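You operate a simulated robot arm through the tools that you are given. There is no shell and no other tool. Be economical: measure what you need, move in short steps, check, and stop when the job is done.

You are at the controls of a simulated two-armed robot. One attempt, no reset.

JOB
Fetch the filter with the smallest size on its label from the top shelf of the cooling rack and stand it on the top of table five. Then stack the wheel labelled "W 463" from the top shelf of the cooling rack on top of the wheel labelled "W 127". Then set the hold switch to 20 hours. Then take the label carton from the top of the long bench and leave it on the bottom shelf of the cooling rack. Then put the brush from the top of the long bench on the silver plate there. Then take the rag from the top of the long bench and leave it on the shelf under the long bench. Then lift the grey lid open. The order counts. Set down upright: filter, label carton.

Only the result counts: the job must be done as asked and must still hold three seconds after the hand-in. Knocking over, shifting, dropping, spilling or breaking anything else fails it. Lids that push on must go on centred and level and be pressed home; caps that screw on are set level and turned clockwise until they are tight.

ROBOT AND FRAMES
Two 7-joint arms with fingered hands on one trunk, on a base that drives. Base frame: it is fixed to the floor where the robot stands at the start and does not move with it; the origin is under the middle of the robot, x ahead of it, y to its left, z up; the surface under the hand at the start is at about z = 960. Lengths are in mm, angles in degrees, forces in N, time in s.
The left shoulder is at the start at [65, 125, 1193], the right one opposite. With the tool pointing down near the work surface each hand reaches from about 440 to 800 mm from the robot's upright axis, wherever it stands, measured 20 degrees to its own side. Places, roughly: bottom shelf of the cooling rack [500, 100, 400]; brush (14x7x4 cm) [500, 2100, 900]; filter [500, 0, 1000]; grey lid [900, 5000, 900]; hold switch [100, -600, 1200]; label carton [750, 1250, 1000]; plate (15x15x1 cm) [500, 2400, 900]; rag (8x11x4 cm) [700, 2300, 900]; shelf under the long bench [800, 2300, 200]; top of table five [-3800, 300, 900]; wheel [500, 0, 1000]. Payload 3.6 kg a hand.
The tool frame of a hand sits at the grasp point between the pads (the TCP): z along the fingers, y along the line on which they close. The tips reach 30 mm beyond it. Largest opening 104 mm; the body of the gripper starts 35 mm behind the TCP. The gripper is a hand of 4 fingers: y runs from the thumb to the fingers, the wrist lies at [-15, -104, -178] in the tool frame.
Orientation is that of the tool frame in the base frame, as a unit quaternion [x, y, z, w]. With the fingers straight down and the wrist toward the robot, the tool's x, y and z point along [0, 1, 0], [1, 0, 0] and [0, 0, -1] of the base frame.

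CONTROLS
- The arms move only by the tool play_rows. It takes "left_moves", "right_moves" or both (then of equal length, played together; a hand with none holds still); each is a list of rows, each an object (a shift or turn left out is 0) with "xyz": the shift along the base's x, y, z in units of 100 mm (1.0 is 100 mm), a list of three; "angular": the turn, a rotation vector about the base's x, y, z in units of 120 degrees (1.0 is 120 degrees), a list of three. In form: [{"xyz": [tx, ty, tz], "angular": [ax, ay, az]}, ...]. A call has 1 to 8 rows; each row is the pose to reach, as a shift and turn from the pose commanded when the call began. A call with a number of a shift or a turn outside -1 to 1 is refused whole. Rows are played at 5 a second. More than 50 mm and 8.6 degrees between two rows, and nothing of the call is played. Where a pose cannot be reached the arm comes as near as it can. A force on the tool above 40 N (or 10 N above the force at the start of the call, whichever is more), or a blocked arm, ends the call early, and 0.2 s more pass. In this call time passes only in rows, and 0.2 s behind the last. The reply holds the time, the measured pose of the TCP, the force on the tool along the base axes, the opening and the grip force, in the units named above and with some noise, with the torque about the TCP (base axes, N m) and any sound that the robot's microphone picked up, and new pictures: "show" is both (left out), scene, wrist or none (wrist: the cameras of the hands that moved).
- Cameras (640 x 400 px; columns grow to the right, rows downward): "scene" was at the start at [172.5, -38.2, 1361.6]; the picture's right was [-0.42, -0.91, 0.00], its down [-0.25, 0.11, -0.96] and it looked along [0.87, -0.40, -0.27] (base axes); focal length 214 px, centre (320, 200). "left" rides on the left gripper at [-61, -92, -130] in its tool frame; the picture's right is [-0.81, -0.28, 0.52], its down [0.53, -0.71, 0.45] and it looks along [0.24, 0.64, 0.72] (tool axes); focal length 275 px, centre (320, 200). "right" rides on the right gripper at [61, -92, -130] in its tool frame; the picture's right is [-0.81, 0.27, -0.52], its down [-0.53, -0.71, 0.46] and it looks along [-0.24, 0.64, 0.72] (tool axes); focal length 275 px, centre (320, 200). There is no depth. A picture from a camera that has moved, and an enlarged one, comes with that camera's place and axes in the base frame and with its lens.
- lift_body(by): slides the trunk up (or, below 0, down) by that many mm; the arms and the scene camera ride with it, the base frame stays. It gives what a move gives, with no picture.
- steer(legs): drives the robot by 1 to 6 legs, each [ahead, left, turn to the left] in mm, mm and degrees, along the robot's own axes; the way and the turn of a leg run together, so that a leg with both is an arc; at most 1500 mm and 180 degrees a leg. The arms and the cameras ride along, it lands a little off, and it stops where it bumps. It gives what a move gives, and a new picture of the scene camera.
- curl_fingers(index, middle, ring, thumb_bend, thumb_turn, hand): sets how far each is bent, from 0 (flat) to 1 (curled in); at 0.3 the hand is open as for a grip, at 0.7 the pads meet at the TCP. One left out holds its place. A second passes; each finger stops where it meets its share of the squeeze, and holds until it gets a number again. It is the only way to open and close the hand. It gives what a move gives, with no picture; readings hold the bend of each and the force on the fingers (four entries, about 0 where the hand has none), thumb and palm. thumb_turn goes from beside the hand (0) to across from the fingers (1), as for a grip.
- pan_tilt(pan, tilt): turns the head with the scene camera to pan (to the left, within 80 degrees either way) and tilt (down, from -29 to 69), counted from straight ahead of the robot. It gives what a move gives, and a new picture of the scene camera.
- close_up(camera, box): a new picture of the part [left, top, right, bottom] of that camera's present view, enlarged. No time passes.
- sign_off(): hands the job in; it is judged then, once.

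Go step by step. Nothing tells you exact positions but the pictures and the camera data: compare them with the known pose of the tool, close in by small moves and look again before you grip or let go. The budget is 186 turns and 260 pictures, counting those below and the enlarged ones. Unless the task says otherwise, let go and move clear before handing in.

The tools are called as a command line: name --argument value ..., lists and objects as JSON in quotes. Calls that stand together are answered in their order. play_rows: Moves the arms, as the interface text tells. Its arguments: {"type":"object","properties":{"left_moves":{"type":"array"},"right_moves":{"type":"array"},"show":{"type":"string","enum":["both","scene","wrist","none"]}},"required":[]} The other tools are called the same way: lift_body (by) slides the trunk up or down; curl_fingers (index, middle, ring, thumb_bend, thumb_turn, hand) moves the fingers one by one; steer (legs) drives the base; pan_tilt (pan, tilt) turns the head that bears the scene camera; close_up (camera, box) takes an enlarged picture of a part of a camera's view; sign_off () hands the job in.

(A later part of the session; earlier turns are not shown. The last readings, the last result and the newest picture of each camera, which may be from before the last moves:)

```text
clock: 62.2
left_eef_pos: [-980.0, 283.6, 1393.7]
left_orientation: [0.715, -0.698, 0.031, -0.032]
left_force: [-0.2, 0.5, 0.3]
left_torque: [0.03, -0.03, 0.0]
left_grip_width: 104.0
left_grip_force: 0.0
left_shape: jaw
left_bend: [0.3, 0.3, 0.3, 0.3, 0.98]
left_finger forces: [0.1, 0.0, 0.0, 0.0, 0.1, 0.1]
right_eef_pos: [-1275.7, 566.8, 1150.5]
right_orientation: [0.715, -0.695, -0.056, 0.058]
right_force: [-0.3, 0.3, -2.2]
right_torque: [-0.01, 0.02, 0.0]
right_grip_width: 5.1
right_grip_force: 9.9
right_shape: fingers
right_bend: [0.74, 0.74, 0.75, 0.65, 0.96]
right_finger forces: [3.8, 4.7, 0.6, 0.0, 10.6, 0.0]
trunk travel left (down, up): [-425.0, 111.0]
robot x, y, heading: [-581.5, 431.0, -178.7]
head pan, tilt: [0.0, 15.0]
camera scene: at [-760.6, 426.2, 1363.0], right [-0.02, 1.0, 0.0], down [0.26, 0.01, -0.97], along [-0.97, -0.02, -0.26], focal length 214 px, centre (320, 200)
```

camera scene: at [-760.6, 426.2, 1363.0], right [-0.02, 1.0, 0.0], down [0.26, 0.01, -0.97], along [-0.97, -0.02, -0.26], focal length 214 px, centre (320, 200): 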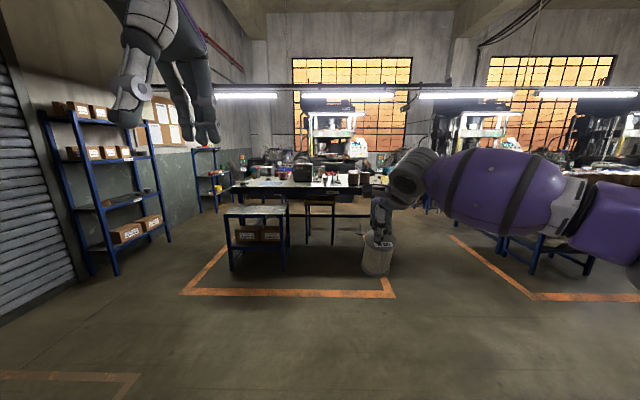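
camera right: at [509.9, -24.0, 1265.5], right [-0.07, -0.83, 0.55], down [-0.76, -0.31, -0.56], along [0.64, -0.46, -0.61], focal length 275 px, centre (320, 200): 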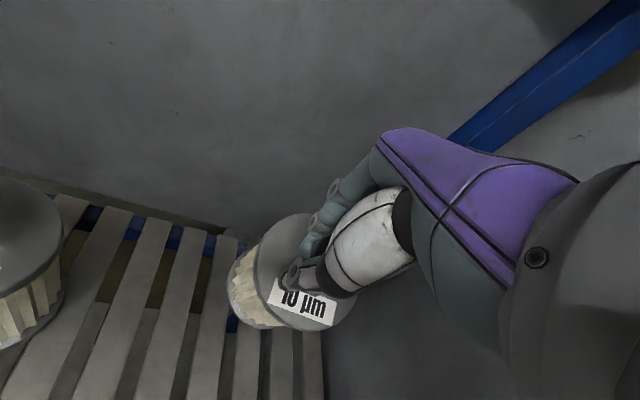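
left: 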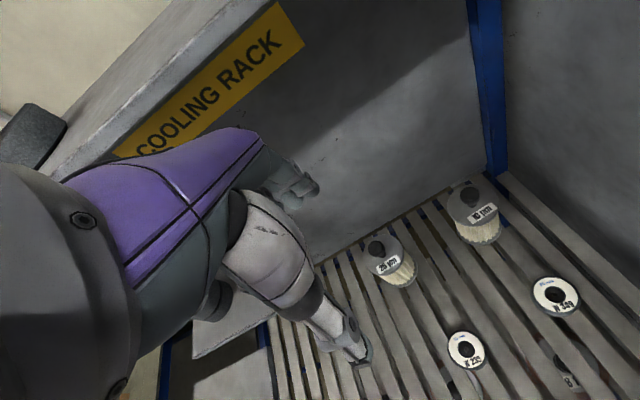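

close_up --camera "scene" --box '[180, 100, 400, 300]'

close_up --camera "scene" --box '[350, 150, 450, 290]'

```text
2.00 times, centred on (290, 200) of scene
camera zoom: at [-760.6, 426.2, 1363.0], right [-0.02, 1.0, 0.0], down [0.26, 0.01, -0.97], along [-0.97, -0.02, -0.26], focal length 429 px, centre (380, 200)
```

zoom: 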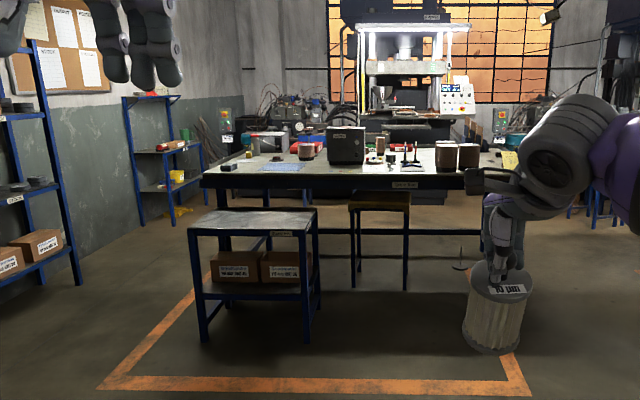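

```text
2.86 times, centred on (400, 220) of scene
camera zoom: at [-760.6, 426.2, 1363.0], right [-0.02, 1.0, 0.0], down [0.26, 0.01, -0.97], along [-0.97, -0.02, -0.26], focal length 613 px, centre (91, 143)
```

zoom: 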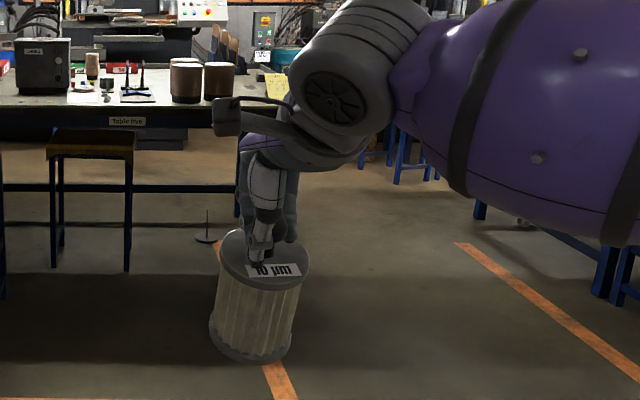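

Table five is the long table ahead, with a "Table five" plate on its edge; its top is probably around z 750. I'll drive toward it and look again.

steer --legs '[[0, 0, -1.2], [1300, 0, 0], [600, 0, 0]]'

pan_tilt --pan 0 --tilt 35

```text
clock: 72.1
left_eef_pos: [-2877.2, 297.8, 1394.3]
left_orientation: [-0.706, 0.707, -0.031, 0.032]
left_force: [0.8, -0.1, 0.4]
left_torque: [-0.02, 0.01, 0.0]
left_grip_width: 104.2
left_grip_force: 0.1
left_shape: jaw
left_bend: [0.3, 0.3, 0.3, 0.3, 0.98]
left_finger forces: [0.1, 0.0, 0.1, 0.1, 0.0, 0.1]
right_eef_pos: [-3168.6, 586.6, 1151.2]
right_orientation: [0.706, -0.704, -0.057, 0.056]
right_force: [0.8, -0.2, -1.9]
right_torque: [-0.01, -0.07, 0.04]
right_grip_width: 5.1
right_grip_force: 9.7
right_shape: fingers
right_bend: [0.74, 0.74, 0.75, 0.65, 0.96]
right_finger forces: [3.7, 4.8, 0.5, 0.1, 10.3, 0.1]
trunk travel left (down, up): [-425.0, 111.0]
robot x, y, heading: [-2478.9, 434.5, 180.1]
head pan, tilt: [0.0, 15.0]
camera scene: at [-2655.6, 434.5, 1363.0], right [0.0, 1.0, 0.0], down [0.26, 0.0, -0.97], along [-0.97, 0.0, -0.26], focal length 214 px, centre (320, 200)
```

scene: 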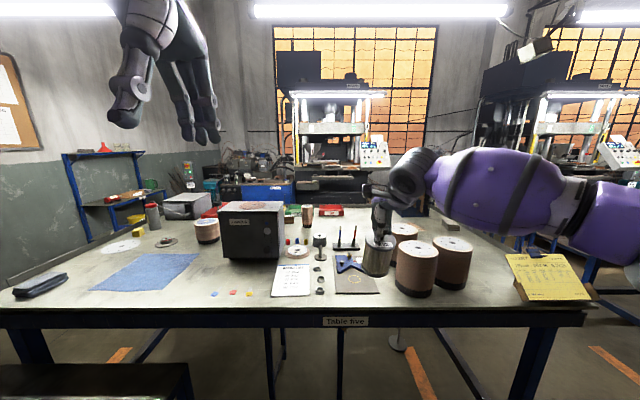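

```text
clock: 72.9
left_eef_pos: [-2878.4, 297.7, 1393.6]
left_orientation: [-0.706, 0.707, -0.031, 0.032]
left_force: [0.3, 0.0, 1.1]
left_torque: [-0.07, 0.02, 0.01]
left_grip_width: 103.9
left_grip_force: 0.1
left_shape: jaw
left_bend: [0.3, 0.3, 0.3, 0.3, 0.98]
left_finger forces: [0.0, 0.0, 0.1, 0.0, 0.0, 0.0]
right_eef_pos: [-3166.5, 586.6, 1151.3]
right_orientation: [0.706, -0.704, -0.056, 0.057]
right_force: [0.0, 1.2, -1.4]
right_torque: [-0.04, -0.02, 0.0]
right_grip_width: 5.4
right_grip_force: 9.9
right_shape: fingers
right_bend: [0.74, 0.74, 0.75, 0.65, 0.96]
right_finger forces: [3.7, 4.8, 0.5, 0.0, 10.3, 0.0]
trunk travel left (down, up): [-425.0, 111.0]
robot x, y, heading: [-2478.4, 432.1, 179.7]
head pan, tilt: [0.0, 35.0]
camera scene: at [-2650.0, 434.5, 1331.1], right [0.0, 1.0, 0.0], down [0.57, 0.0, -0.82], along [-0.82, 0.0, -0.57], focal length 214 px, centre (320, 200)
```

scene: 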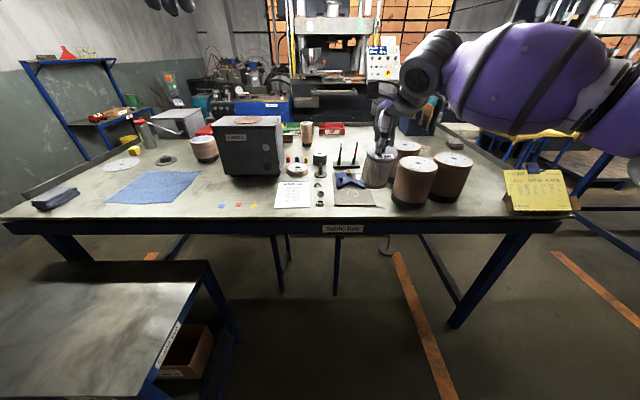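

The table top is cluttered in front of me; there's a free patch right of the brown jars. I'll back up a bit and strafe right to see it.

steer --legs '[[-120, 0, 0], [0, -450, 0]]'

pan_tilt --pan 12 --tilt 25

```text
clock: 78.3
left_eef_pos: [-2756.1, 753.5, 1394.2]
left_orientation: [-0.705, 0.707, -0.032, 0.031]
left_force: [-0.5, -0.3, 0.2]
left_torque: [-0.04, -0.01, 0.0]
left_grip_width: 103.8
left_grip_force: 0.2
left_shape: jaw
left_bend: [0.3, 0.3, 0.3, 0.3, 0.98]
left_finger forces: [0.0, 0.0, 0.0, 0.0, 0.1, 0.0]
right_eef_pos: [-3044.4, 1041.4, 1151.3]
right_orientation: [-0.705, 0.705, 0.057, -0.057]
right_force: [-0.5, -0.6, -2.6]
right_torque: [-0.04, 0.0, 0.03]
right_grip_width: 5.2
right_grip_force: 10.2
right_shape: fingers
right_bend: [0.74, 0.74, 0.75, 0.65, 0.96]
right_finger forces: [3.6, 4.9, 0.6, 0.0, 10.2, 0.0]
trunk travel left (down, up): [-425.0, 111.0]
robot x, y, heading: [-2353.6, 889.6, 179.6]
head pan, tilt: [0.0, 35.0]
camera scene: at [-2528.0, 888.9, 1331.0], right [0.01, 1.0, 0.0], down [0.57, 0.0, -0.82], along [-0.82, 0.0, -0.57], focal length 214 px, centre (320, 200)
```

scene: 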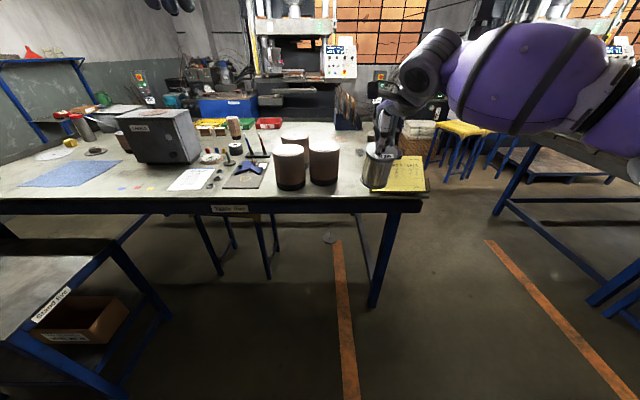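

```text
clock: 79.0
left_eef_pos: [-2756.2, 753.5, 1394.3]
left_orientation: [-0.706, 0.707, -0.031, 0.031]
left_force: [0.3, 0.3, 0.0]
left_torque: [0.0, 0.04, 0.03]
left_grip_width: 104.0
left_grip_force: 0.0
left_shape: jaw
left_bend: [0.3, 0.3, 0.3, 0.3, 0.98]
left_finger forces: [0.0, 0.0, 0.0, 0.1, 0.0, 0.0]
right_eef_pos: [-3044.6, 1042.6, 1151.0]
right_orientation: [0.705, -0.705, -0.056, 0.057]
right_force: [0.1, 0.8, -2.3]
right_torque: [-0.02, -0.04, -0.03]
right_grip_width: 5.1
right_grip_force: 9.5
right_shape: fingers
right_bend: [0.74, 0.74, 0.75, 0.65, 0.96]
right_finger forces: [3.7, 4.9, 0.7, 0.1, 10.1, 0.0]
trunk travel left (down, up): [-425.0, 111.0]
robot x, y, heading: [-2357.2, 887.0, 179.6]
head pan, tilt: [12.0, 25.0]
camera scene: at [-2530.2, 869.8, 1346.7], right [-0.2, 0.98, 0.0], down [0.41, 0.09, -0.91], along [-0.89, -0.18, -0.42], focal length 214 px, centre (320, 200)
```

scene: 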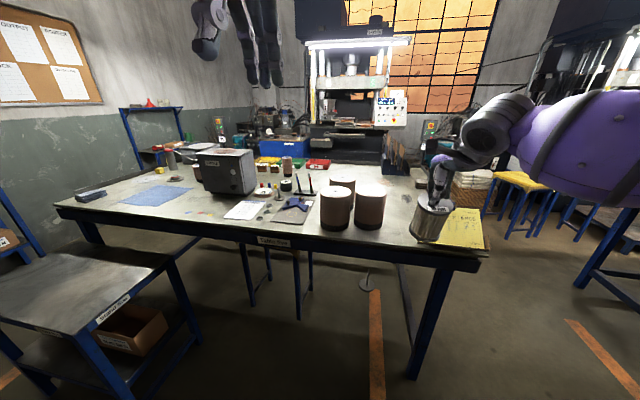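

steer --legs '[[355, 0, 0.3]]'

close_up --camera "scene" --box '[320, 100, 520, 260]'

close_up --camera "right" --box '[100, 100, 500, 400]'

```text
clock: 81.3
left_eef_pos: [-3115.0, 752.1, 1394.6]
left_orientation: [0.707, -0.706, 0.031, -0.031]
left_force: [0.2, -0.6, 0.1]
left_torque: [0.0, -0.04, 0.02]
left_grip_width: 104.1
left_grip_force: 0.0
left_shape: jaw
left_bend: [0.3, 0.3, 0.3, 0.3, 0.98]
left_finger forces: [0.1, 0.0, 0.0, 0.0, 0.2, 0.0]
right_eef_pos: [-3404.6, 1041.4, 1150.6]
right_orientation: [0.707, -0.703, -0.055, 0.057]
right_force: [-0.7, -0.3, -1.4]
right_torque: [-0.01, -0.02, -0.02]
right_grip_width: 5.3
right_grip_force: 9.7
right_shape: fingers
right_bend: [0.74, 0.74, 0.75, 0.65, 0.96]
right_finger forces: [3.7, 4.9, 0.6, 0.0, 10.2, 0.0]
trunk travel left (down, up): [-425.0, 111.0]
robot x, y, heading: [-2713.3, 890.0, 180.2]
head pan, tilt: [12.0, 25.0]
camera scene: at [-2889.5, 870.1, 1346.8], right [-0.21, 0.98, 0.0], down [0.41, 0.09, -0.91], along [-0.89, -0.19, -0.42], focal length 214 px, centre (320, 200)
```

scene: 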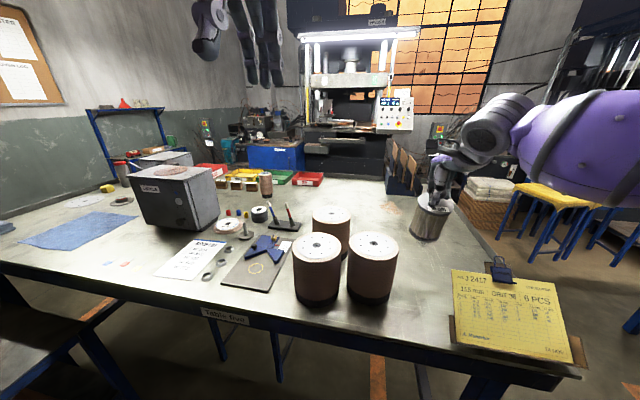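

```text
2.50 times, centred on (420, 180) of scene
camera zoom: at [-2889.5, 870.1, 1346.8], right [-0.21, 0.98, 0.0], down [0.41, 0.09, -0.91], along [-0.89, -0.19, -0.42], focal length 536 px, centre (70, 250)
```

zoom: 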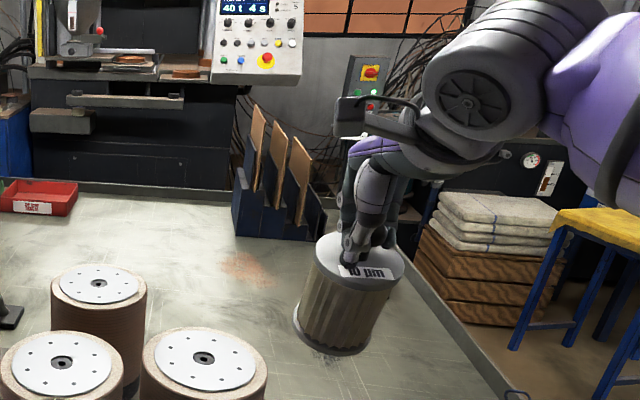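

```text
1.33 times, centred on (300, 250) of right
camera zoom: at [-3292.4, 979.2, 1265.3], right [-0.19, 0.81, 0.55], down [0.63, 0.54, -0.56], along [-0.75, 0.24, -0.61], focal length 367 px, centre (347, 133)
```

zoom: 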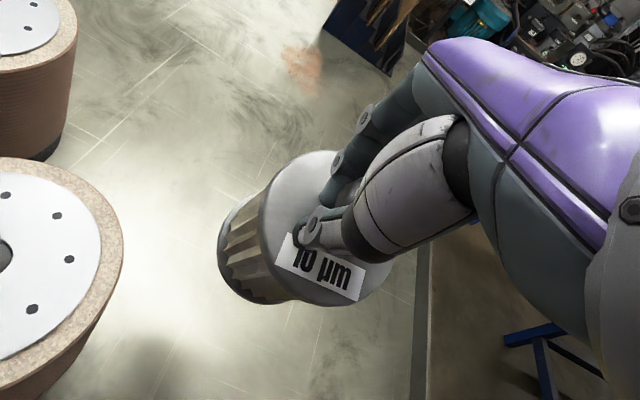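

The spot below is clear. I'll lower and take out the filter's ~8° lean toward me.

play_rows --right_moves '[{"xyz": [0.1, 0, -0.35], "angular": [0, -0.03, 0]}, {"xyz": [0.2, 0, -0.7], "angular": [0, -0.067, 0]}, {"xyz": [0.2, 0, -1.0], "angular": [0, -0.067, 0]}]' --show "both"

close_up --camera "scene" --box '[340, 140, 540, 290]'

```text
clock: 82.1
left_eef_pos: [-3114.6, 752.6, 1393.6]
left_orientation: [0.707, -0.706, 0.032, -0.031]
left_force: [-0.6, -0.2, 0.3]
left_torque: [0.01, 0.01, 0.04]
left_grip_width: 104.0
left_grip_force: 0.0
left_shape: jaw
left_bend: [0.3, 0.3, 0.3, 0.3, 0.98]
left_finger forces: [0.0, 0.0, 0.0, 0.0, 0.1, 0.1]
right_eef_pos: [-3384.5, 1040.1, 1050.9]
right_orientation: [0.709, -0.705, -0.006, 0.008]
right_force: [-0.4, 0.4, -2.6]
right_torque: [-0.04, 0.01, 0.01]
right_grip_width: 5.3
right_grip_force: 9.0
right_shape: fingers
right_bend: [0.74, 0.74, 0.75, 0.65, 0.96]
right_finger forces: [3.6, 5.1, 0.6, 0.2, 9.5, 0.0]
trunk travel left (down, up): [-425.0, 111.0]
robot x, y, heading: [-2715.2, 887.0, 179.7]
head pan, tilt: [12.0, 25.0]
camera scene: at [-2889.5, 870.2, 1346.7], right [-0.21, 0.98, 0.0], down [0.41, 0.09, -0.91], along [-0.89, -0.19, -0.42], focal length 214 px, centre (320, 200)
camera right: at [-3290.0, 979.2, 1179.3], right [-0.27, 0.81, 0.52], down [0.7, 0.54, -0.47], along [-0.66, 0.24, -0.71], focal length 275 px, centre (320, 200)
```

scene: 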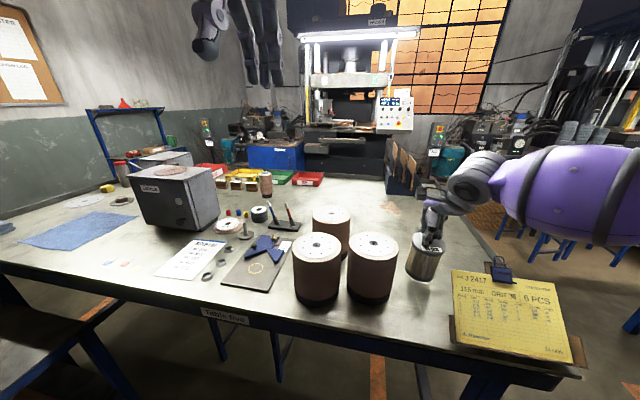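
right: 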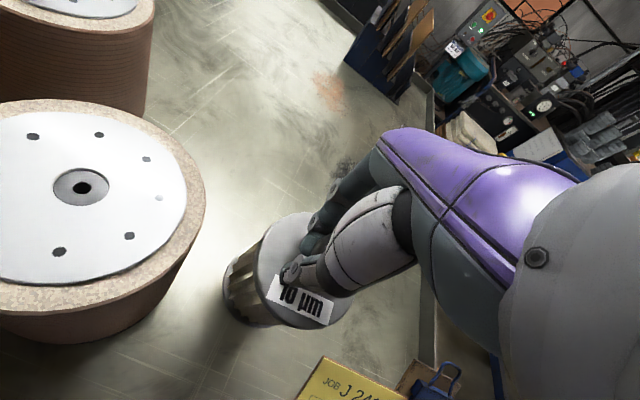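

```text
2.67 times, centred on (440, 215) of scene
camera zoom: at [-2889.5, 870.2, 1346.7], right [-0.21, 0.98, 0.0], down [0.41, 0.09, -0.91], along [-0.89, -0.19, -0.42], focal length 572 px, centre (0, 160)
```

zoom: 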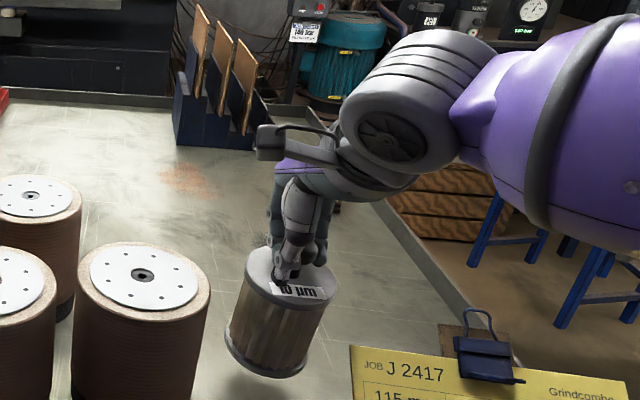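

play_rows --right_moves '[{"xyz": [0, 0, -0.1]}, {"xyz": [0, 0, -0.2]}, {"xyz": [0, 0, -0.26]}, {"xyz": [0, 0, -0.32]}]' --show "wrist"

close_up --camera "scene" --box '[340, 140, 540, 290]'

```text
clock: 83.1
left_eef_pos: [-3114.9, 751.7, 1392.7]
left_orientation: [0.707, -0.706, 0.031, -0.031]
left_force: [0.5, -0.2, -0.6]
left_torque: [0.03, -0.01, 0.02]
left_grip_width: 103.9
left_grip_force: 0.0
left_shape: jaw
left_bend: [0.3, 0.3, 0.3, 0.3, 0.98]
left_finger forces: [0.1, 0.1, 0.1, 0.0, 0.0, 0.0]
right_eef_pos: [-3384.6, 1041.0, 1018.3]
right_orientation: [0.709, -0.705, -0.008, 0.008]
right_force: [-0.1, 0.0, -1.4]
right_torque: [-0.02, -0.01, 0.04]
right_grip_width: 4.9
right_grip_force: 9.8
right_shape: fingers
right_bend: [0.74, 0.74, 0.75, 0.65, 0.96]
right_finger forces: [3.5, 5.2, 0.7, 0.0, 9.5, 0.1]
trunk travel left (down, up): [-425.0, 111.0]
robot x, y, heading: [-2713.1, 887.3, 179.7]
head pan, tilt: [12.0, 25.0]
camera right: at [-3289.5, 978.9, 1147.5], right [-0.27, 0.81, 0.52], down [0.7, 0.54, -0.47], along [-0.66, 0.24, -0.71], focal length 275 px, centre (320, 200)
```

right: 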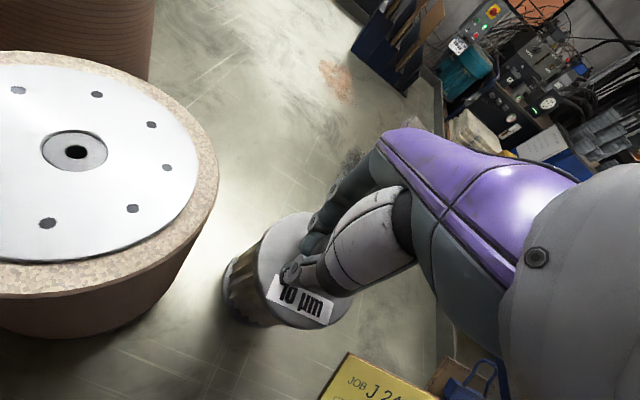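

```text
2.67 times, centred on (440, 215) of scene
camera zoom: at [-2889.4, 870.1, 1346.7], right [-0.21, 0.98, 0.0], down [0.41, 0.09, -0.91], along [-0.89, -0.19, -0.42], focal length 572 px, centre (0, 160)
```

zoom: 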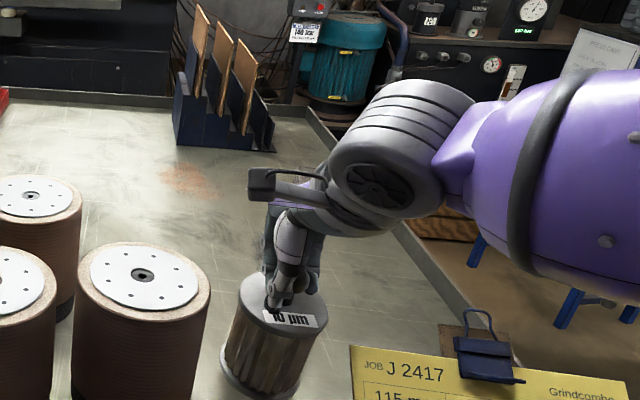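

play_rows --right_moves '[{"xyz": [0, 0, -0.05]}, {"xyz": [0, 0, -0.1]}, {"xyz": [0, 0, -0.14]}, {"xyz": [0, 0, -0.18]}]' --show "scene"

close_up --camera "scene" --box '[380, 180, 500, 300]'

```text
clock: 84.1
left_eef_pos: [-3114.8, 752.1, 1394.1]
left_orientation: [0.707, -0.706, 0.031, -0.031]
left_force: [0.5, 0.2, 0.4]
left_torque: [-0.04, -0.01, 0.0]
left_grip_width: 104.0
left_grip_force: 0.0
left_shape: jaw
left_bend: [0.3, 0.3, 0.3, 0.3, 0.98]
left_finger forces: [0.1, 0.0, 0.0, 0.0, 0.1, 0.0]
right_eef_pos: [-3384.6, 1040.0, 1002.3]
right_orientation: [0.709, -0.705, -0.006, 0.008]
right_force: [0.6, -0.2, -2.0]
right_torque: [-0.03, -0.05, -0.02]
right_grip_width: 4.9
right_grip_force: 10.0
right_shape: fingers
right_bend: [0.74, 0.74, 0.75, 0.65, 0.96]
right_finger forces: [3.8, 5.0, 0.6, 0.1, 10.5, 0.0]
trunk travel left (down, up): [-425.0, 111.0]
robot x, y, heading: [-2712.1, 886.1, 180.1]
head pan, tilt: [12.0, 25.0]
camera scene: at [-2889.3, 870.1, 1346.8], right [-0.21, 0.98, 0.0], down [0.41, 0.09, -0.91], along [-0.89, -0.19, -0.42], focal length 214 px, centre (320, 200)
```

scene: 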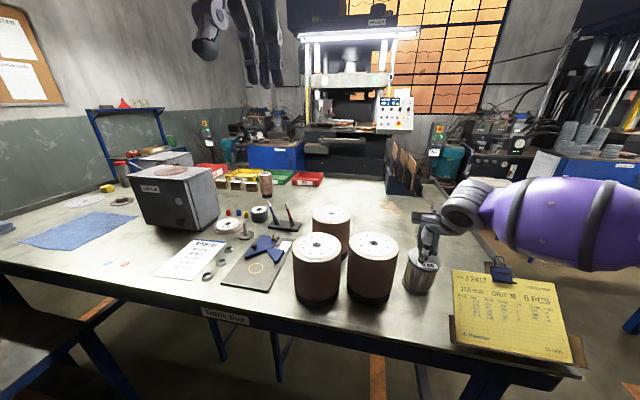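

```text
3.33 times, centred on (440, 240) of scene
camera zoom: at [-2889.3, 870.1, 1346.8], right [-0.21, 0.98, 0.0], down [0.41, 0.09, -0.91], along [-0.89, -0.19, -0.42], focal length 715 px, centre (-80, 67)
```

zoom: 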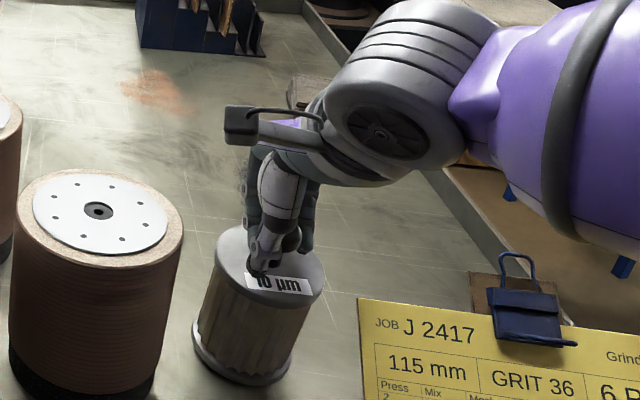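

play_rows --right_moves '[{"xyz": [0, 0, -0.04]}, {"xyz": [0, 0, -0.08]}, {"xyz": [0, 0, -0.12]}, {"xyz": [0, 0, -0.16]}]' --show "none"

close_up --camera "scene" --box '[380, 180, 500, 300]'

```text
clock: 85.0
left_eef_pos: [-3114.4, 751.5, 1392.9]
left_orientation: [0.707, -0.706, 0.032, -0.032]
left_force: [-0.5, -1.1, 0.0]
left_torque: [-0.01, -0.03, 0.01]
left_grip_width: 103.6
left_grip_force: 0.0
left_shape: jaw
left_bend: [0.3, 0.3, 0.3, 0.3, 0.98]
left_finger forces: [0.0, 0.1, 0.0, 0.0, 0.1, 0.0]
right_eef_pos: [-3388.0, 1037.2, 1001.1]
right_orientation: [0.708, -0.705, -0.011, 0.02]
right_force: [-0.3, 0.5, 16.7]
right_torque: [-0.06, -0.77, 0.0]
right_grip_width: 6.2
right_grip_force: 21.4
right_shape: fingers
right_bend: [0.74, 0.74, 0.75, 0.66, 0.96]
right_finger forces: [6.5, 4.9, 1.4, 0.0, 31.1, 0.1]
trunk travel left (down, up): [-425.0, 111.0]
robot x, y, heading: [-2717.8, 893.2, 179.8]
head pan, tilt: [12.0, 25.0]
stopped in row 4 (right hand): the force on the tool passed its limit at 43 N (the readings are from after the stop); the commanded pose is now the measured one
```

```text
3.33 times, centred on (440, 240) of scene
camera zoom: at [-2888.9, 870.0, 1346.6], right [-0.21, 0.98, 0.0], down [0.41, 0.09, -0.91], along [-0.89, -0.19, -0.42], focal length 715 px, centre (-80, 67)
```

zoom: 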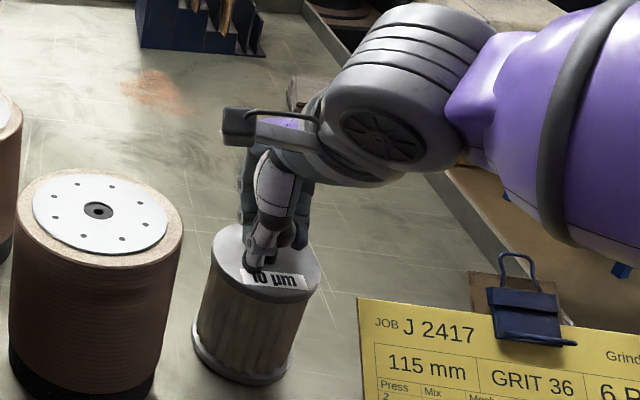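

It touches down at TCP z ≈ 1001. I'll ease the pressure by 2 mm and release.

play_rows --right_moves '[{"xyz": [0, 0, 0.02]}]' --show "none"

curl_fingers --hand "right" --index 0.5 --middle 0.5 --ring 0.5 --thumb_bend 0.45

curl_fingers --hand "right" --index 0.3 --middle 0.3 --ring 0.3 --thumb_bend 0.3

close_up --camera "scene" --box '[380, 180, 500, 300]'

```text
clock: 85.4
left_eef_pos: [-3113.7, 751.0, 1394.0]
left_orientation: [0.707, -0.706, 0.031, -0.031]
left_force: [-0.1, 0.1, -0.2]
left_torque: [0.02, -0.03, -0.02]
left_grip_width: 104.0
left_grip_force: 0.1
left_shape: jaw
left_bend: [0.3, 0.3, 0.3, 0.3, 0.98]
left_finger forces: [0.0, 0.0, 0.0, 0.0, 0.0, 0.0]
right_eef_pos: [-3388.7, 1037.7, 999.7]
right_orientation: [0.709, -0.705, -0.01, 0.017]
right_force: [-0.1, -0.2, 16.2]
right_torque: [-0.07, -0.49, 0.04]
right_grip_width: 5.6
right_grip_force: 19.5
right_shape: fingers
right_bend: [0.74, 0.74, 0.75, 0.66, 0.96]
right_finger forces: [5.1, 6.5, 1.3, 0.0, 26.5, 0.0]
trunk travel left (down, up): [-425.0, 111.0]
robot x, y, heading: [-2712.7, 890.0, 180.0]
head pan, tilt: [12.0, 25.0]
```

```text
clock: 86.4
left_eef_pos: [-3115.6, 750.9, 1394.2]
left_orientation: [0.707, -0.705, 0.033, -0.031]
left_force: [-0.2, 0.1, 0.6]
left_torque: [-0.01, 0.02, 0.0]
left_grip_width: 104.1
left_grip_force: 0.2
left_shape: jaw
left_bend: [0.3, 0.3, 0.3, 0.3, 0.98]
left_finger forces: [0.0, 0.0, 0.0, 0.0, 0.0, 0.1]
right_eef_pos: [-3386.1, 1038.7, 999.3]
right_orientation: [0.709, -0.705, -0.01, 0.015]
right_force: [1.2, 0.9, 4.7]
right_torque: [0.07, 0.07, -0.02]
right_grip_width: 58.0
right_grip_force: 2.1
right_shape: fingers
right_bend: [0.5, 0.52, 0.5, 0.45, 0.97]
right_finger forces: [0.0, 4.7, 0.0, 0.0, 0.0, 0.0]
trunk travel left (down, up): [-425.0, 111.0]
robot x, y, heading: [-2715.4, 888.7, 179.8]
head pan, tilt: [12.0, 25.0]
```

```text
clock: 87.4
left_eef_pos: [-3115.4, 752.4, 1393.1]
left_orientation: [0.707, -0.706, 0.031, -0.032]
left_force: [-0.1, -1.1, -0.8]
left_torque: [0.0, -0.03, 0.0]
left_grip_width: 104.1
left_grip_force: 0.1
left_shape: jaw
left_bend: [0.3, 0.3, 0.3, 0.3, 0.98]
left_finger forces: [0.0, 0.1, 0.1, 0.1, 0.0, 0.0]
right_eef_pos: [-3388.0, 1038.9, 998.8]
right_orientation: [0.709, -0.705, -0.009, 0.016]
right_force: [-0.2, 0.5, 0.1]
right_torque: [-0.02, -0.02, -0.04]
right_grip_width: 102.8
right_grip_force: 0.0
right_shape: fingers
right_bend: [0.3, 0.3, 0.3, 0.3, 0.97]
right_finger forces: [0.1, 0.0, 0.1, 0.0, 0.0, 0.0]
trunk travel left (down, up): [-425.0, 111.0]
robot x, y, heading: [-2715.1, 888.6, 179.8]
head pan, tilt: [12.0, 25.0]
```

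```text
3.33 times, centred on (440, 240) of scene
camera zoom: at [-2889.1, 870.0, 1346.8], right [-0.21, 0.98, 0.0], down [0.41, 0.09, -0.91], along [-0.89, -0.19, -0.42], focal length 715 px, centre (-80, 67)
```

zoom: 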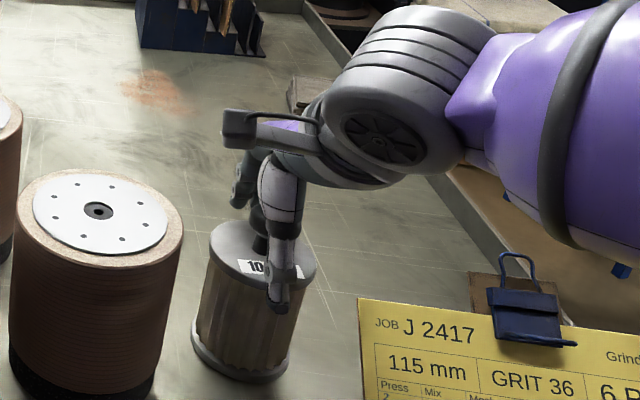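

The filter stands free. Lifting the hand away.

play_rows --right_moves '[{"xyz": [0, 0, 0.4]}, {"xyz": [0, 0, 0.8]}, {"xyz": [0.2, 0, 1.0]}]' --show "none"

steer --legs '[[-400, 0, 0]]'

close_up --camera "scene" --box '[300, 130, 480, 250]'

```text
clock: 88.2
left_eef_pos: [-3114.6, 752.4, 1394.2]
left_orientation: [0.707, -0.706, 0.032, -0.031]
left_force: [-0.3, 0.7, 0.7]
left_torque: [0.01, 0.02, 0.01]
left_grip_width: 104.1
left_grip_force: 0.0
left_shape: jaw
left_bend: [0.3, 0.3, 0.3, 0.3, 0.98]
left_finger forces: [0.0, 0.0, 0.0, 0.0, 0.0, 0.0]
right_eef_pos: [-3366.0, 1038.9, 1099.3]
right_orientation: [0.709, -0.705, -0.01, 0.016]
right_force: [1.1, -0.2, -0.1]
right_torque: [0.01, 0.05, 0.0]
right_grip_width: 103.1
right_grip_force: 0.1
right_shape: fingers
right_bend: [0.3, 0.3, 0.3, 0.3, 0.97]
right_finger forces: [0.0, 0.1, 0.0, 0.0, 0.0, 0.1]
trunk travel left (down, up): [-425.0, 111.0]
robot x, y, heading: [-2711.8, 886.6, 179.9]
head pan, tilt: [12.0, 25.0]
```

```text
clock: 90.7
left_eef_pos: [-2710.7, 751.0, 1392.9]
left_orientation: [0.707, -0.706, 0.031, -0.031]
left_force: [-0.2, 0.5, 0.0]
left_torque: [-0.01, 0.01, -0.01]
left_grip_width: 103.8
left_grip_force: 0.0
left_shape: jaw
left_bend: [0.3, 0.3, 0.3, 0.3, 0.98]
left_finger forces: [0.0, 0.1, 0.0, 0.0, 0.0, 0.1]
right_eef_pos: [-2962.8, 1038.1, 1097.9]
right_orientation: [0.708, -0.706, -0.009, 0.015]
right_force: [-0.2, -0.5, -0.2]
right_torque: [-0.01, 0.01, -0.01]
right_grip_width: 102.8
right_grip_force: 0.0
right_shape: fingers
right_bend: [0.3, 0.3, 0.3, 0.3, 0.97]
right_finger forces: [0.0, 0.0, 0.0, 0.0, 0.0, 0.0]
trunk travel left (down, up): [-425.0, 111.0]
robot x, y, heading: [-2308.1, 886.1, 180.2]
head pan, tilt: [12.0, 25.0]
camera scene: at [-2484.9, 869.7, 1346.8], right [-0.21, 0.98, 0.0], down [0.41, 0.09, -0.91], along [-0.89, -0.19, -0.42], focal length 214 px, centre (320, 200)
```

scene: 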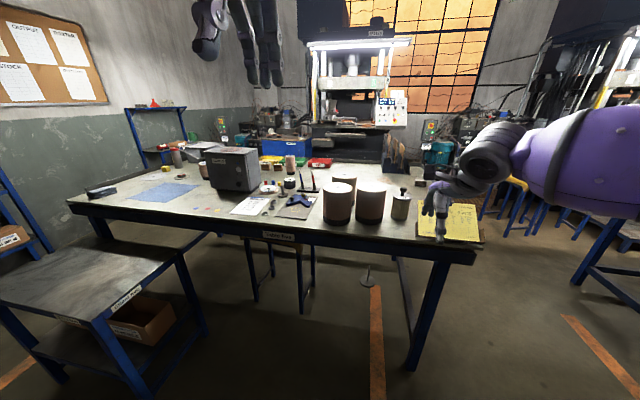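

```text
3.33 times, centred on (390, 190) of scene
camera zoom: at [-2484.9, 869.7, 1346.8], right [-0.21, 0.98, 0.0], down [0.41, 0.09, -0.91], along [-0.89, -0.19, -0.42], focal length 715 px, centre (87, 233)
```

zoom: 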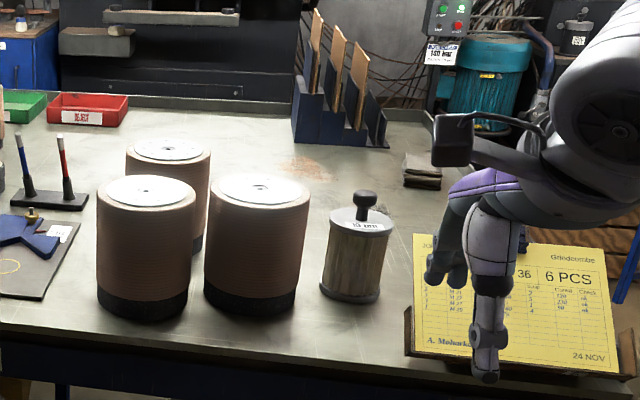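

The filter is done, standing upright on table five. Next come the wheels. I'll tuck the right arm a bit and drive back to the rack.

play_rows --right_moves '[{"xyz": [0.3, 0, 0.3]}, {"xyz": [0.6, 0, 0.6]}, {"xyz": [1.0, 0, 0.9]}]' --show "none"

play_rows --right_moves '[{"xyz": [0.3, 0, 0.3]}, {"xyz": [0.6, 0, 0.6]}, {"xyz": [1.0, 0, 0.9]}]' --show "none"

play_rows --right_moves '[{"xyz": [0.3, 0, 0.3]}, {"xyz": [0.6, 0, 0.6]}, {"xyz": [1.0, 0, 0.9]}]' --left_moves '[{"xyz": [-0.1, 0, -0.3], "angular": [0, 0.017, 0]}, {"xyz": [-0.2, 0, -0.6], "angular": [0, 0.034, 0]}, {"xyz": [-0.3, 0, -1.0], "angular": [0, 0.042, 0]}]' --show "none"

steer --legs '[[-300, 0, 0], [0, 0, 180], [1100, -760, 0], [600, 0, 0]]'

```text
clock: 91.5
left_eef_pos: [-2710.0, 751.0, 1394.2]
left_orientation: [0.707, -0.706, 0.031, -0.032]
left_force: [0.3, -0.5, -0.3]
left_torque: [-0.03, 0.06, -0.03]
left_grip_width: 104.1
left_grip_force: 0.1
left_shape: jaw
left_bend: [0.3, 0.3, 0.3, 0.3, 0.98]
left_finger forces: [0.0, 0.1, 0.0, 0.1, 0.0, 0.1]
right_eef_pos: [-2860.9, 1037.7, 1189.7]
right_orientation: [0.708, -0.706, -0.01, 0.016]
right_force: [0.7, 0.1, 0.2]
right_torque: [0.01, 0.0, 0.03]
right_grip_width: 103.0
right_grip_force: 0.0
right_shape: fingers
right_bend: [0.3, 0.3, 0.3, 0.3, 0.97]
right_finger forces: [0.0, 0.0, 0.0, 0.1, 0.1, 0.0]
trunk travel left (down, up): [-425.0, 111.0]
robot x, y, heading: [-2311.0, 884.5, 180.2]
head pan, tilt: [12.0, 25.0]
```

```text
clock: 92.3
left_eef_pos: [-2709.6, 752.7, 1395.4]
left_orientation: [0.707, -0.706, 0.031, -0.031]
left_force: [0.8, 0.0, -0.8]
left_torque: [-0.04, 0.01, 0.0]
left_grip_width: 103.9
left_grip_force: 0.0
left_shape: jaw
left_bend: [0.3, 0.3, 0.3, 0.3, 0.98]
left_finger forces: [0.0, 0.0, 0.0, 0.1, 0.0, 0.1]
right_eef_pos: [-2760.8, 1039.5, 1279.8]
right_orientation: [0.708, -0.706, -0.009, 0.015]
right_force: [-0.1, 0.4, 0.8]
right_torque: [0.01, 0.01, -0.02]
right_grip_width: 102.9
right_grip_force: 0.1
right_shape: fingers
right_bend: [0.3, 0.3, 0.3, 0.3, 0.97]
right_finger forces: [0.0, 0.0, 0.0, 0.0, 0.1, 0.0]
trunk travel left (down, up): [-425.0, 111.0]
robot x, y, heading: [-2309.0, 889.4, 180.2]
head pan, tilt: [12.0, 25.0]
```

```text
clock: 93.1
left_eef_pos: [-2740.8, 750.8, 1294.4]
left_orientation: [0.708, -0.706, -0.001, 0.0]
left_force: [0.6, 0.1, 0.3]
left_torque: [-0.04, 0.02, -0.02]
left_grip_width: 103.9
left_grip_force: 0.0
left_shape: jaw
left_bend: [0.3, 0.3, 0.3, 0.3, 0.98]
left_finger forces: [0.0, 0.0, 0.0, 0.0, 0.1, 0.1]
right_eef_pos: [-2659.2, 1036.0, 1367.2]
right_orientation: [0.708, -0.705, -0.01, 0.015]
right_force: [0.1, 0.0, 0.2]
right_torque: [-0.02, 0.01, -0.03]
right_grip_width: 102.7
right_grip_force: 0.1
right_shape: fingers
right_bend: [0.3, 0.3, 0.3, 0.3, 0.97]
right_finger forces: [0.0, 0.1, 0.0, 0.0, 0.0, 0.1]
trunk travel left (down, up): [-425.0, 111.0]
robot x, y, heading: [-2309.5, 885.5, 180.0]
head pan, tilt: [12.0, 25.0]
```

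```text
clock: 112.2
left_eef_pos: [112.8, 204.9, 1293.9]
left_orientation: [0.716, 0.698, -0.001, -0.001]
left_force: [0.2, -0.4, -0.5]
left_torque: [0.0, -0.02, 0.03]
left_grip_width: 104.0
left_grip_force: 0.0
left_shape: jaw
left_bend: [0.3, 0.3, 0.3, 0.3, 0.98]
left_finger forces: [0.0, 0.0, 0.0, 0.0, 0.0, 0.1]
right_eef_pos: [25.9, -80.1, 1367.2]
right_orientation: [0.715, 0.699, 0.015, 0.01]
right_force: [0.5, 0.2, 0.4]
right_torque: [0.02, 0.0, -0.01]
right_grip_width: 102.7
right_grip_force: 0.1
right_shape: fingers
right_bend: [0.3, 0.3, 0.3, 0.3, 0.97]
right_finger forces: [0.0, 0.0, 0.0, 0.1, 0.0, 0.0]
trunk travel left (down, up): [-425.0, 111.0]
robot x, y, heading: [-321.3, 79.9, -1.5]
head pan, tilt: [12.0, 25.0]
camera scene: at [-143.4, 94.8, 1346.8], right [0.18, -0.98, 0.0], down [-0.42, -0.08, -0.91], along [0.89, 0.16, -0.42], focal length 214 px, centre (320, 200)
```

scene: 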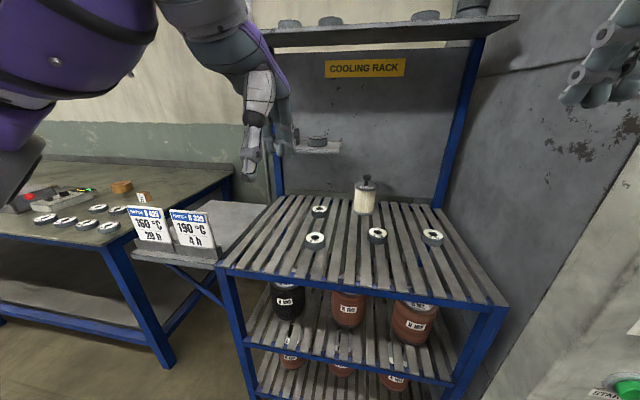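

steer --legs '[[225, 15, 1.5]]'

play_rows --left_moves '[{"xyz": [0.3, 0, -0.35]}, {"xyz": [0.6, 0.0, -0.7]}, {"xyz": [0.9, 0.05, -1.0]}]' --show "none"

pan_tilt --pan 10 --tilt 40

```text
clock: 113.9
left_eef_pos: [335.5, 228.8, 1294.5]
left_orientation: [0.707, 0.707, -0.002, 0.0]
left_force: [-0.6, 0.0, 0.2]
left_torque: [0.01, 0.03, 0.0]
left_grip_width: 104.2
left_grip_force: 0.1
left_shape: jaw
left_bend: [0.3, 0.3, 0.3, 0.3, 0.98]
left_finger forces: [0.1, 0.1, 0.0, 0.0, 0.0, 0.1]
right_eef_pos: [257.4, -57.0, 1367.6]
right_orientation: [0.705, 0.709, 0.016, 0.01]
right_force: [-0.3, -0.2, -0.2]
right_torque: [0.03, 0.0, -0.01]
right_grip_width: 102.8
right_grip_force: 0.1
right_shape: fingers
right_bend: [0.3, 0.3, 0.3, 0.3, 0.97]
right_finger forces: [0.0, 0.1, 0.0, 0.0, 0.0, 0.0]
trunk travel left (down, up): [-425.0, 111.0]
robot x, y, heading: [-93.1, 90.3, 0.1]
head pan, tilt: [12.0, 25.0]
camera scene: at [82.2, 111.6, 1346.8], right [0.21, -0.98, 0.0], down [-0.41, -0.09, -0.91], along [0.89, 0.19, -0.42], focal length 214 px, centre (320, 200)
```

scene: 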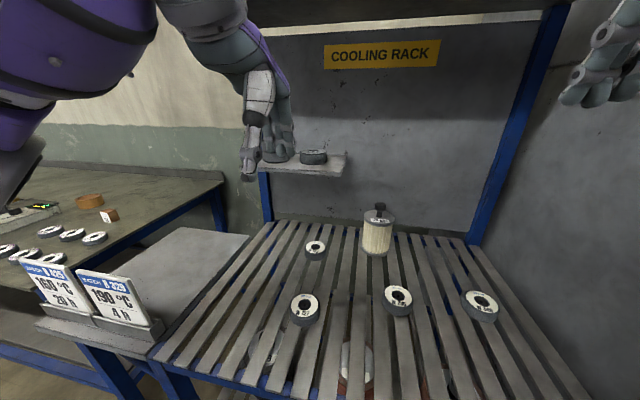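

```text
clock: 114.7
left_eef_pos: [426.3, 233.1, 1193.8]
left_orientation: [0.706, 0.708, -0.001, -0.001]
left_force: [0.1, 0.6, -0.6]
left_torque: [0.02, 0.04, -0.03]
left_grip_width: 104.0
left_grip_force: 0.1
left_shape: jaw
left_bend: [0.3, 0.3, 0.3, 0.3, 0.98]
left_finger forces: [0.0, 0.1, 0.1, 0.0, 0.0, 0.1]
right_eef_pos: [257.0, -58.1, 1367.0]
right_orientation: [0.706, 0.708, 0.015, 0.009]
right_force: [-0.2, -0.1, -0.3]
right_torque: [0.02, -0.01, -0.01]
right_grip_width: 103.0
right_grip_force: 0.1
right_shape: fingers
right_bend: [0.3, 0.3, 0.3, 0.3, 0.97]
right_finger forces: [0.1, 0.0, 0.0, 0.0, 0.1, 0.1]
trunk travel left (down, up): [-425.0, 111.0]
robot x, y, heading: [-95.6, 88.5, 0.1]
head pan, tilt: [12.0, 25.0]
```

```text
clock: 115.5
left_eef_pos: [425.2, 233.0, 1193.6]
left_orientation: [0.706, 0.708, 0.0, -0.001]
left_force: [0.1, -0.6, -0.1]
left_torque: [0.0, 0.01, 0.04]
left_grip_width: 103.8
left_grip_force: 0.0
left_shape: jaw
left_bend: [0.3, 0.3, 0.3, 0.3, 0.98]
left_finger forces: [0.1, 0.1, 0.0, 0.0, 0.0, 0.0]
right_eef_pos: [256.2, -58.0, 1367.0]
right_orientation: [0.705, 0.709, 0.017, 0.01]
right_force: [-0.2, -0.2, -0.8]
right_torque: [0.01, -0.01, -0.02]
right_grip_width: 102.9
right_grip_force: 0.1
right_shape: fingers
right_bend: [0.3, 0.3, 0.3, 0.3, 0.97]
right_finger forces: [0.0, 0.1, 0.1, 0.0, 0.0, 0.1]
trunk travel left (down, up): [-425.0, 111.0]
robot x, y, heading: [-94.1, 89.7, -0.1]
head pan, tilt: [10.0, 40.0]
camera scene: at [75.6, 107.2, 1323.5], right [0.17, -0.98, 0.0], down [-0.63, -0.11, -0.77], along [0.75, 0.13, -0.64], focal length 214 px, centre (320, 200)
```

scene: 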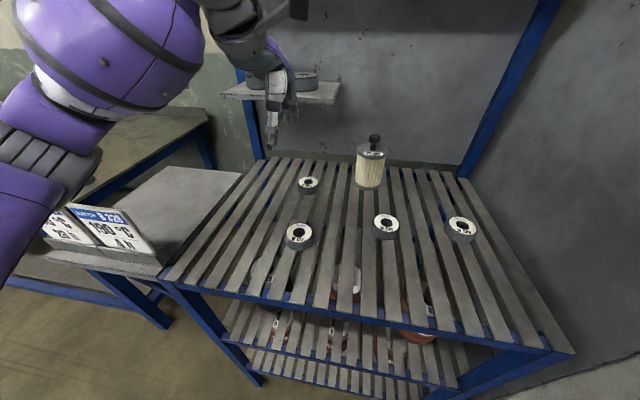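

A small side shelf sits above W 463, at about z 1180 from x 567. So I'll go down first, then slide forward low, under it.

play_rows --left_moves '[{"xyz": [0, 0, -0.4]}, {"xyz": [0, 0, -0.8]}, {"xyz": [0, 0, -1.0]}]' --show "none"

play_rows --left_moves '[{"xyz": [0, 0, -0.4]}, {"xyz": [0.3, -0.05, -0.5]}, {"xyz": [0.7, -0.1, -0.5]}]' --show "both"

```text
clock: 116.3
left_eef_pos: [425.0, 234.1, 1095.2]
left_orientation: [0.706, 0.709, 0.0, -0.001]
left_force: [-0.3, 0.0, 0.0]
left_torque: [0.0, 0.01, 0.0]
left_grip_width: 104.2
left_grip_force: 0.1
left_shape: jaw
left_bend: [0.3, 0.3, 0.3, 0.3, 0.98]
left_finger forces: [0.0, 0.0, 0.1, 0.0, 0.1, 0.0]
right_eef_pos: [257.1, -57.7, 1366.2]
right_orientation: [0.705, 0.709, 0.016, 0.01]
right_force: [-0.7, 0.2, -0.6]
right_torque: [0.01, -0.02, 0.02]
right_grip_width: 102.8
right_grip_force: 0.0
right_shape: fingers
right_bend: [0.3, 0.3, 0.3, 0.3, 0.97]
right_finger forces: [0.1, 0.0, 0.1, 0.0, 0.0, 0.0]
trunk travel left (down, up): [-425.0, 111.0]
robot x, y, heading: [-93.5, 92.1, 0.2]
head pan, tilt: [10.0, 40.0]
```

```text
clock: 117.1
left_eef_pos: [496.0, 224.4, 1044.6]
left_orientation: [0.706, 0.708, 0.0, -0.001]
left_force: [-0.3, -0.2, 0.2]
left_torque: [-0.01, 0.01, 0.0]
left_grip_width: 104.0
left_grip_force: 0.0
left_shape: jaw
left_bend: [0.3, 0.3, 0.3, 0.3, 0.98]
left_finger forces: [0.0, 0.1, 0.1, 0.1, 0.0, 0.0]
right_eef_pos: [257.4, -58.5, 1367.5]
right_orientation: [0.705, 0.709, 0.016, 0.009]
right_force: [0.2, -0.2, -0.2]
right_torque: [0.03, 0.03, 0.0]
right_grip_width: 102.7
right_grip_force: 0.0
right_shape: fingers
right_bend: [0.3, 0.3, 0.3, 0.3, 0.97]
right_finger forces: [0.0, 0.1, 0.0, 0.0, 0.0, 0.0]
trunk travel left (down, up): [-425.0, 111.0]
robot x, y, heading: [-95.2, 90.4, -0.1]
head pan, tilt: [10.0, 40.0]
camera scene: at [76.4, 106.8, 1323.4], right [0.17, -0.98, 0.0], down [-0.63, -0.11, -0.77], along [0.75, 0.13, -0.64], focal length 214 px, centre (320, 200)
camera left: at [403.8, 161.1, 1174.6], right [-0.27, -0.81, -0.52], down [-0.72, 0.53, -0.45], along [0.64, 0.25, -0.73], focal length 275 px, centre (320, 200)
```

scene: 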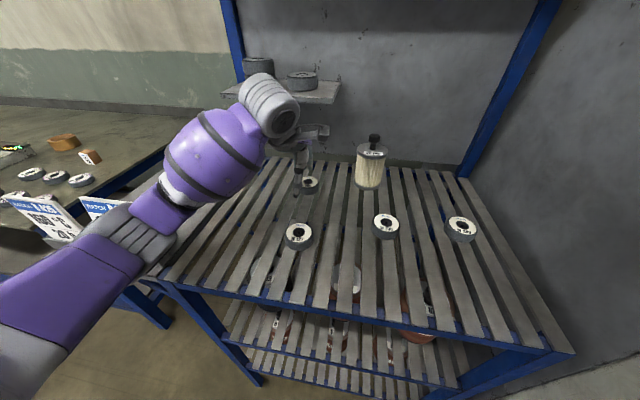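
left: 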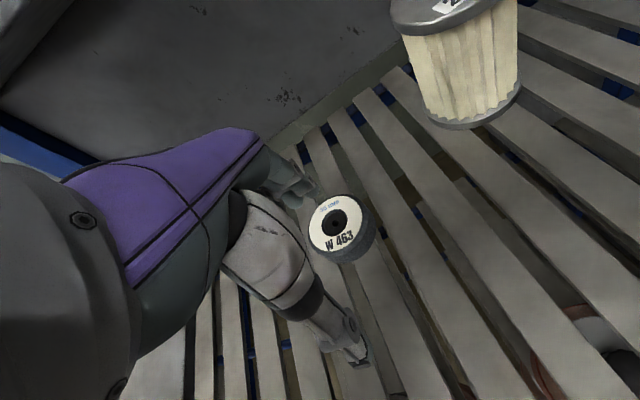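

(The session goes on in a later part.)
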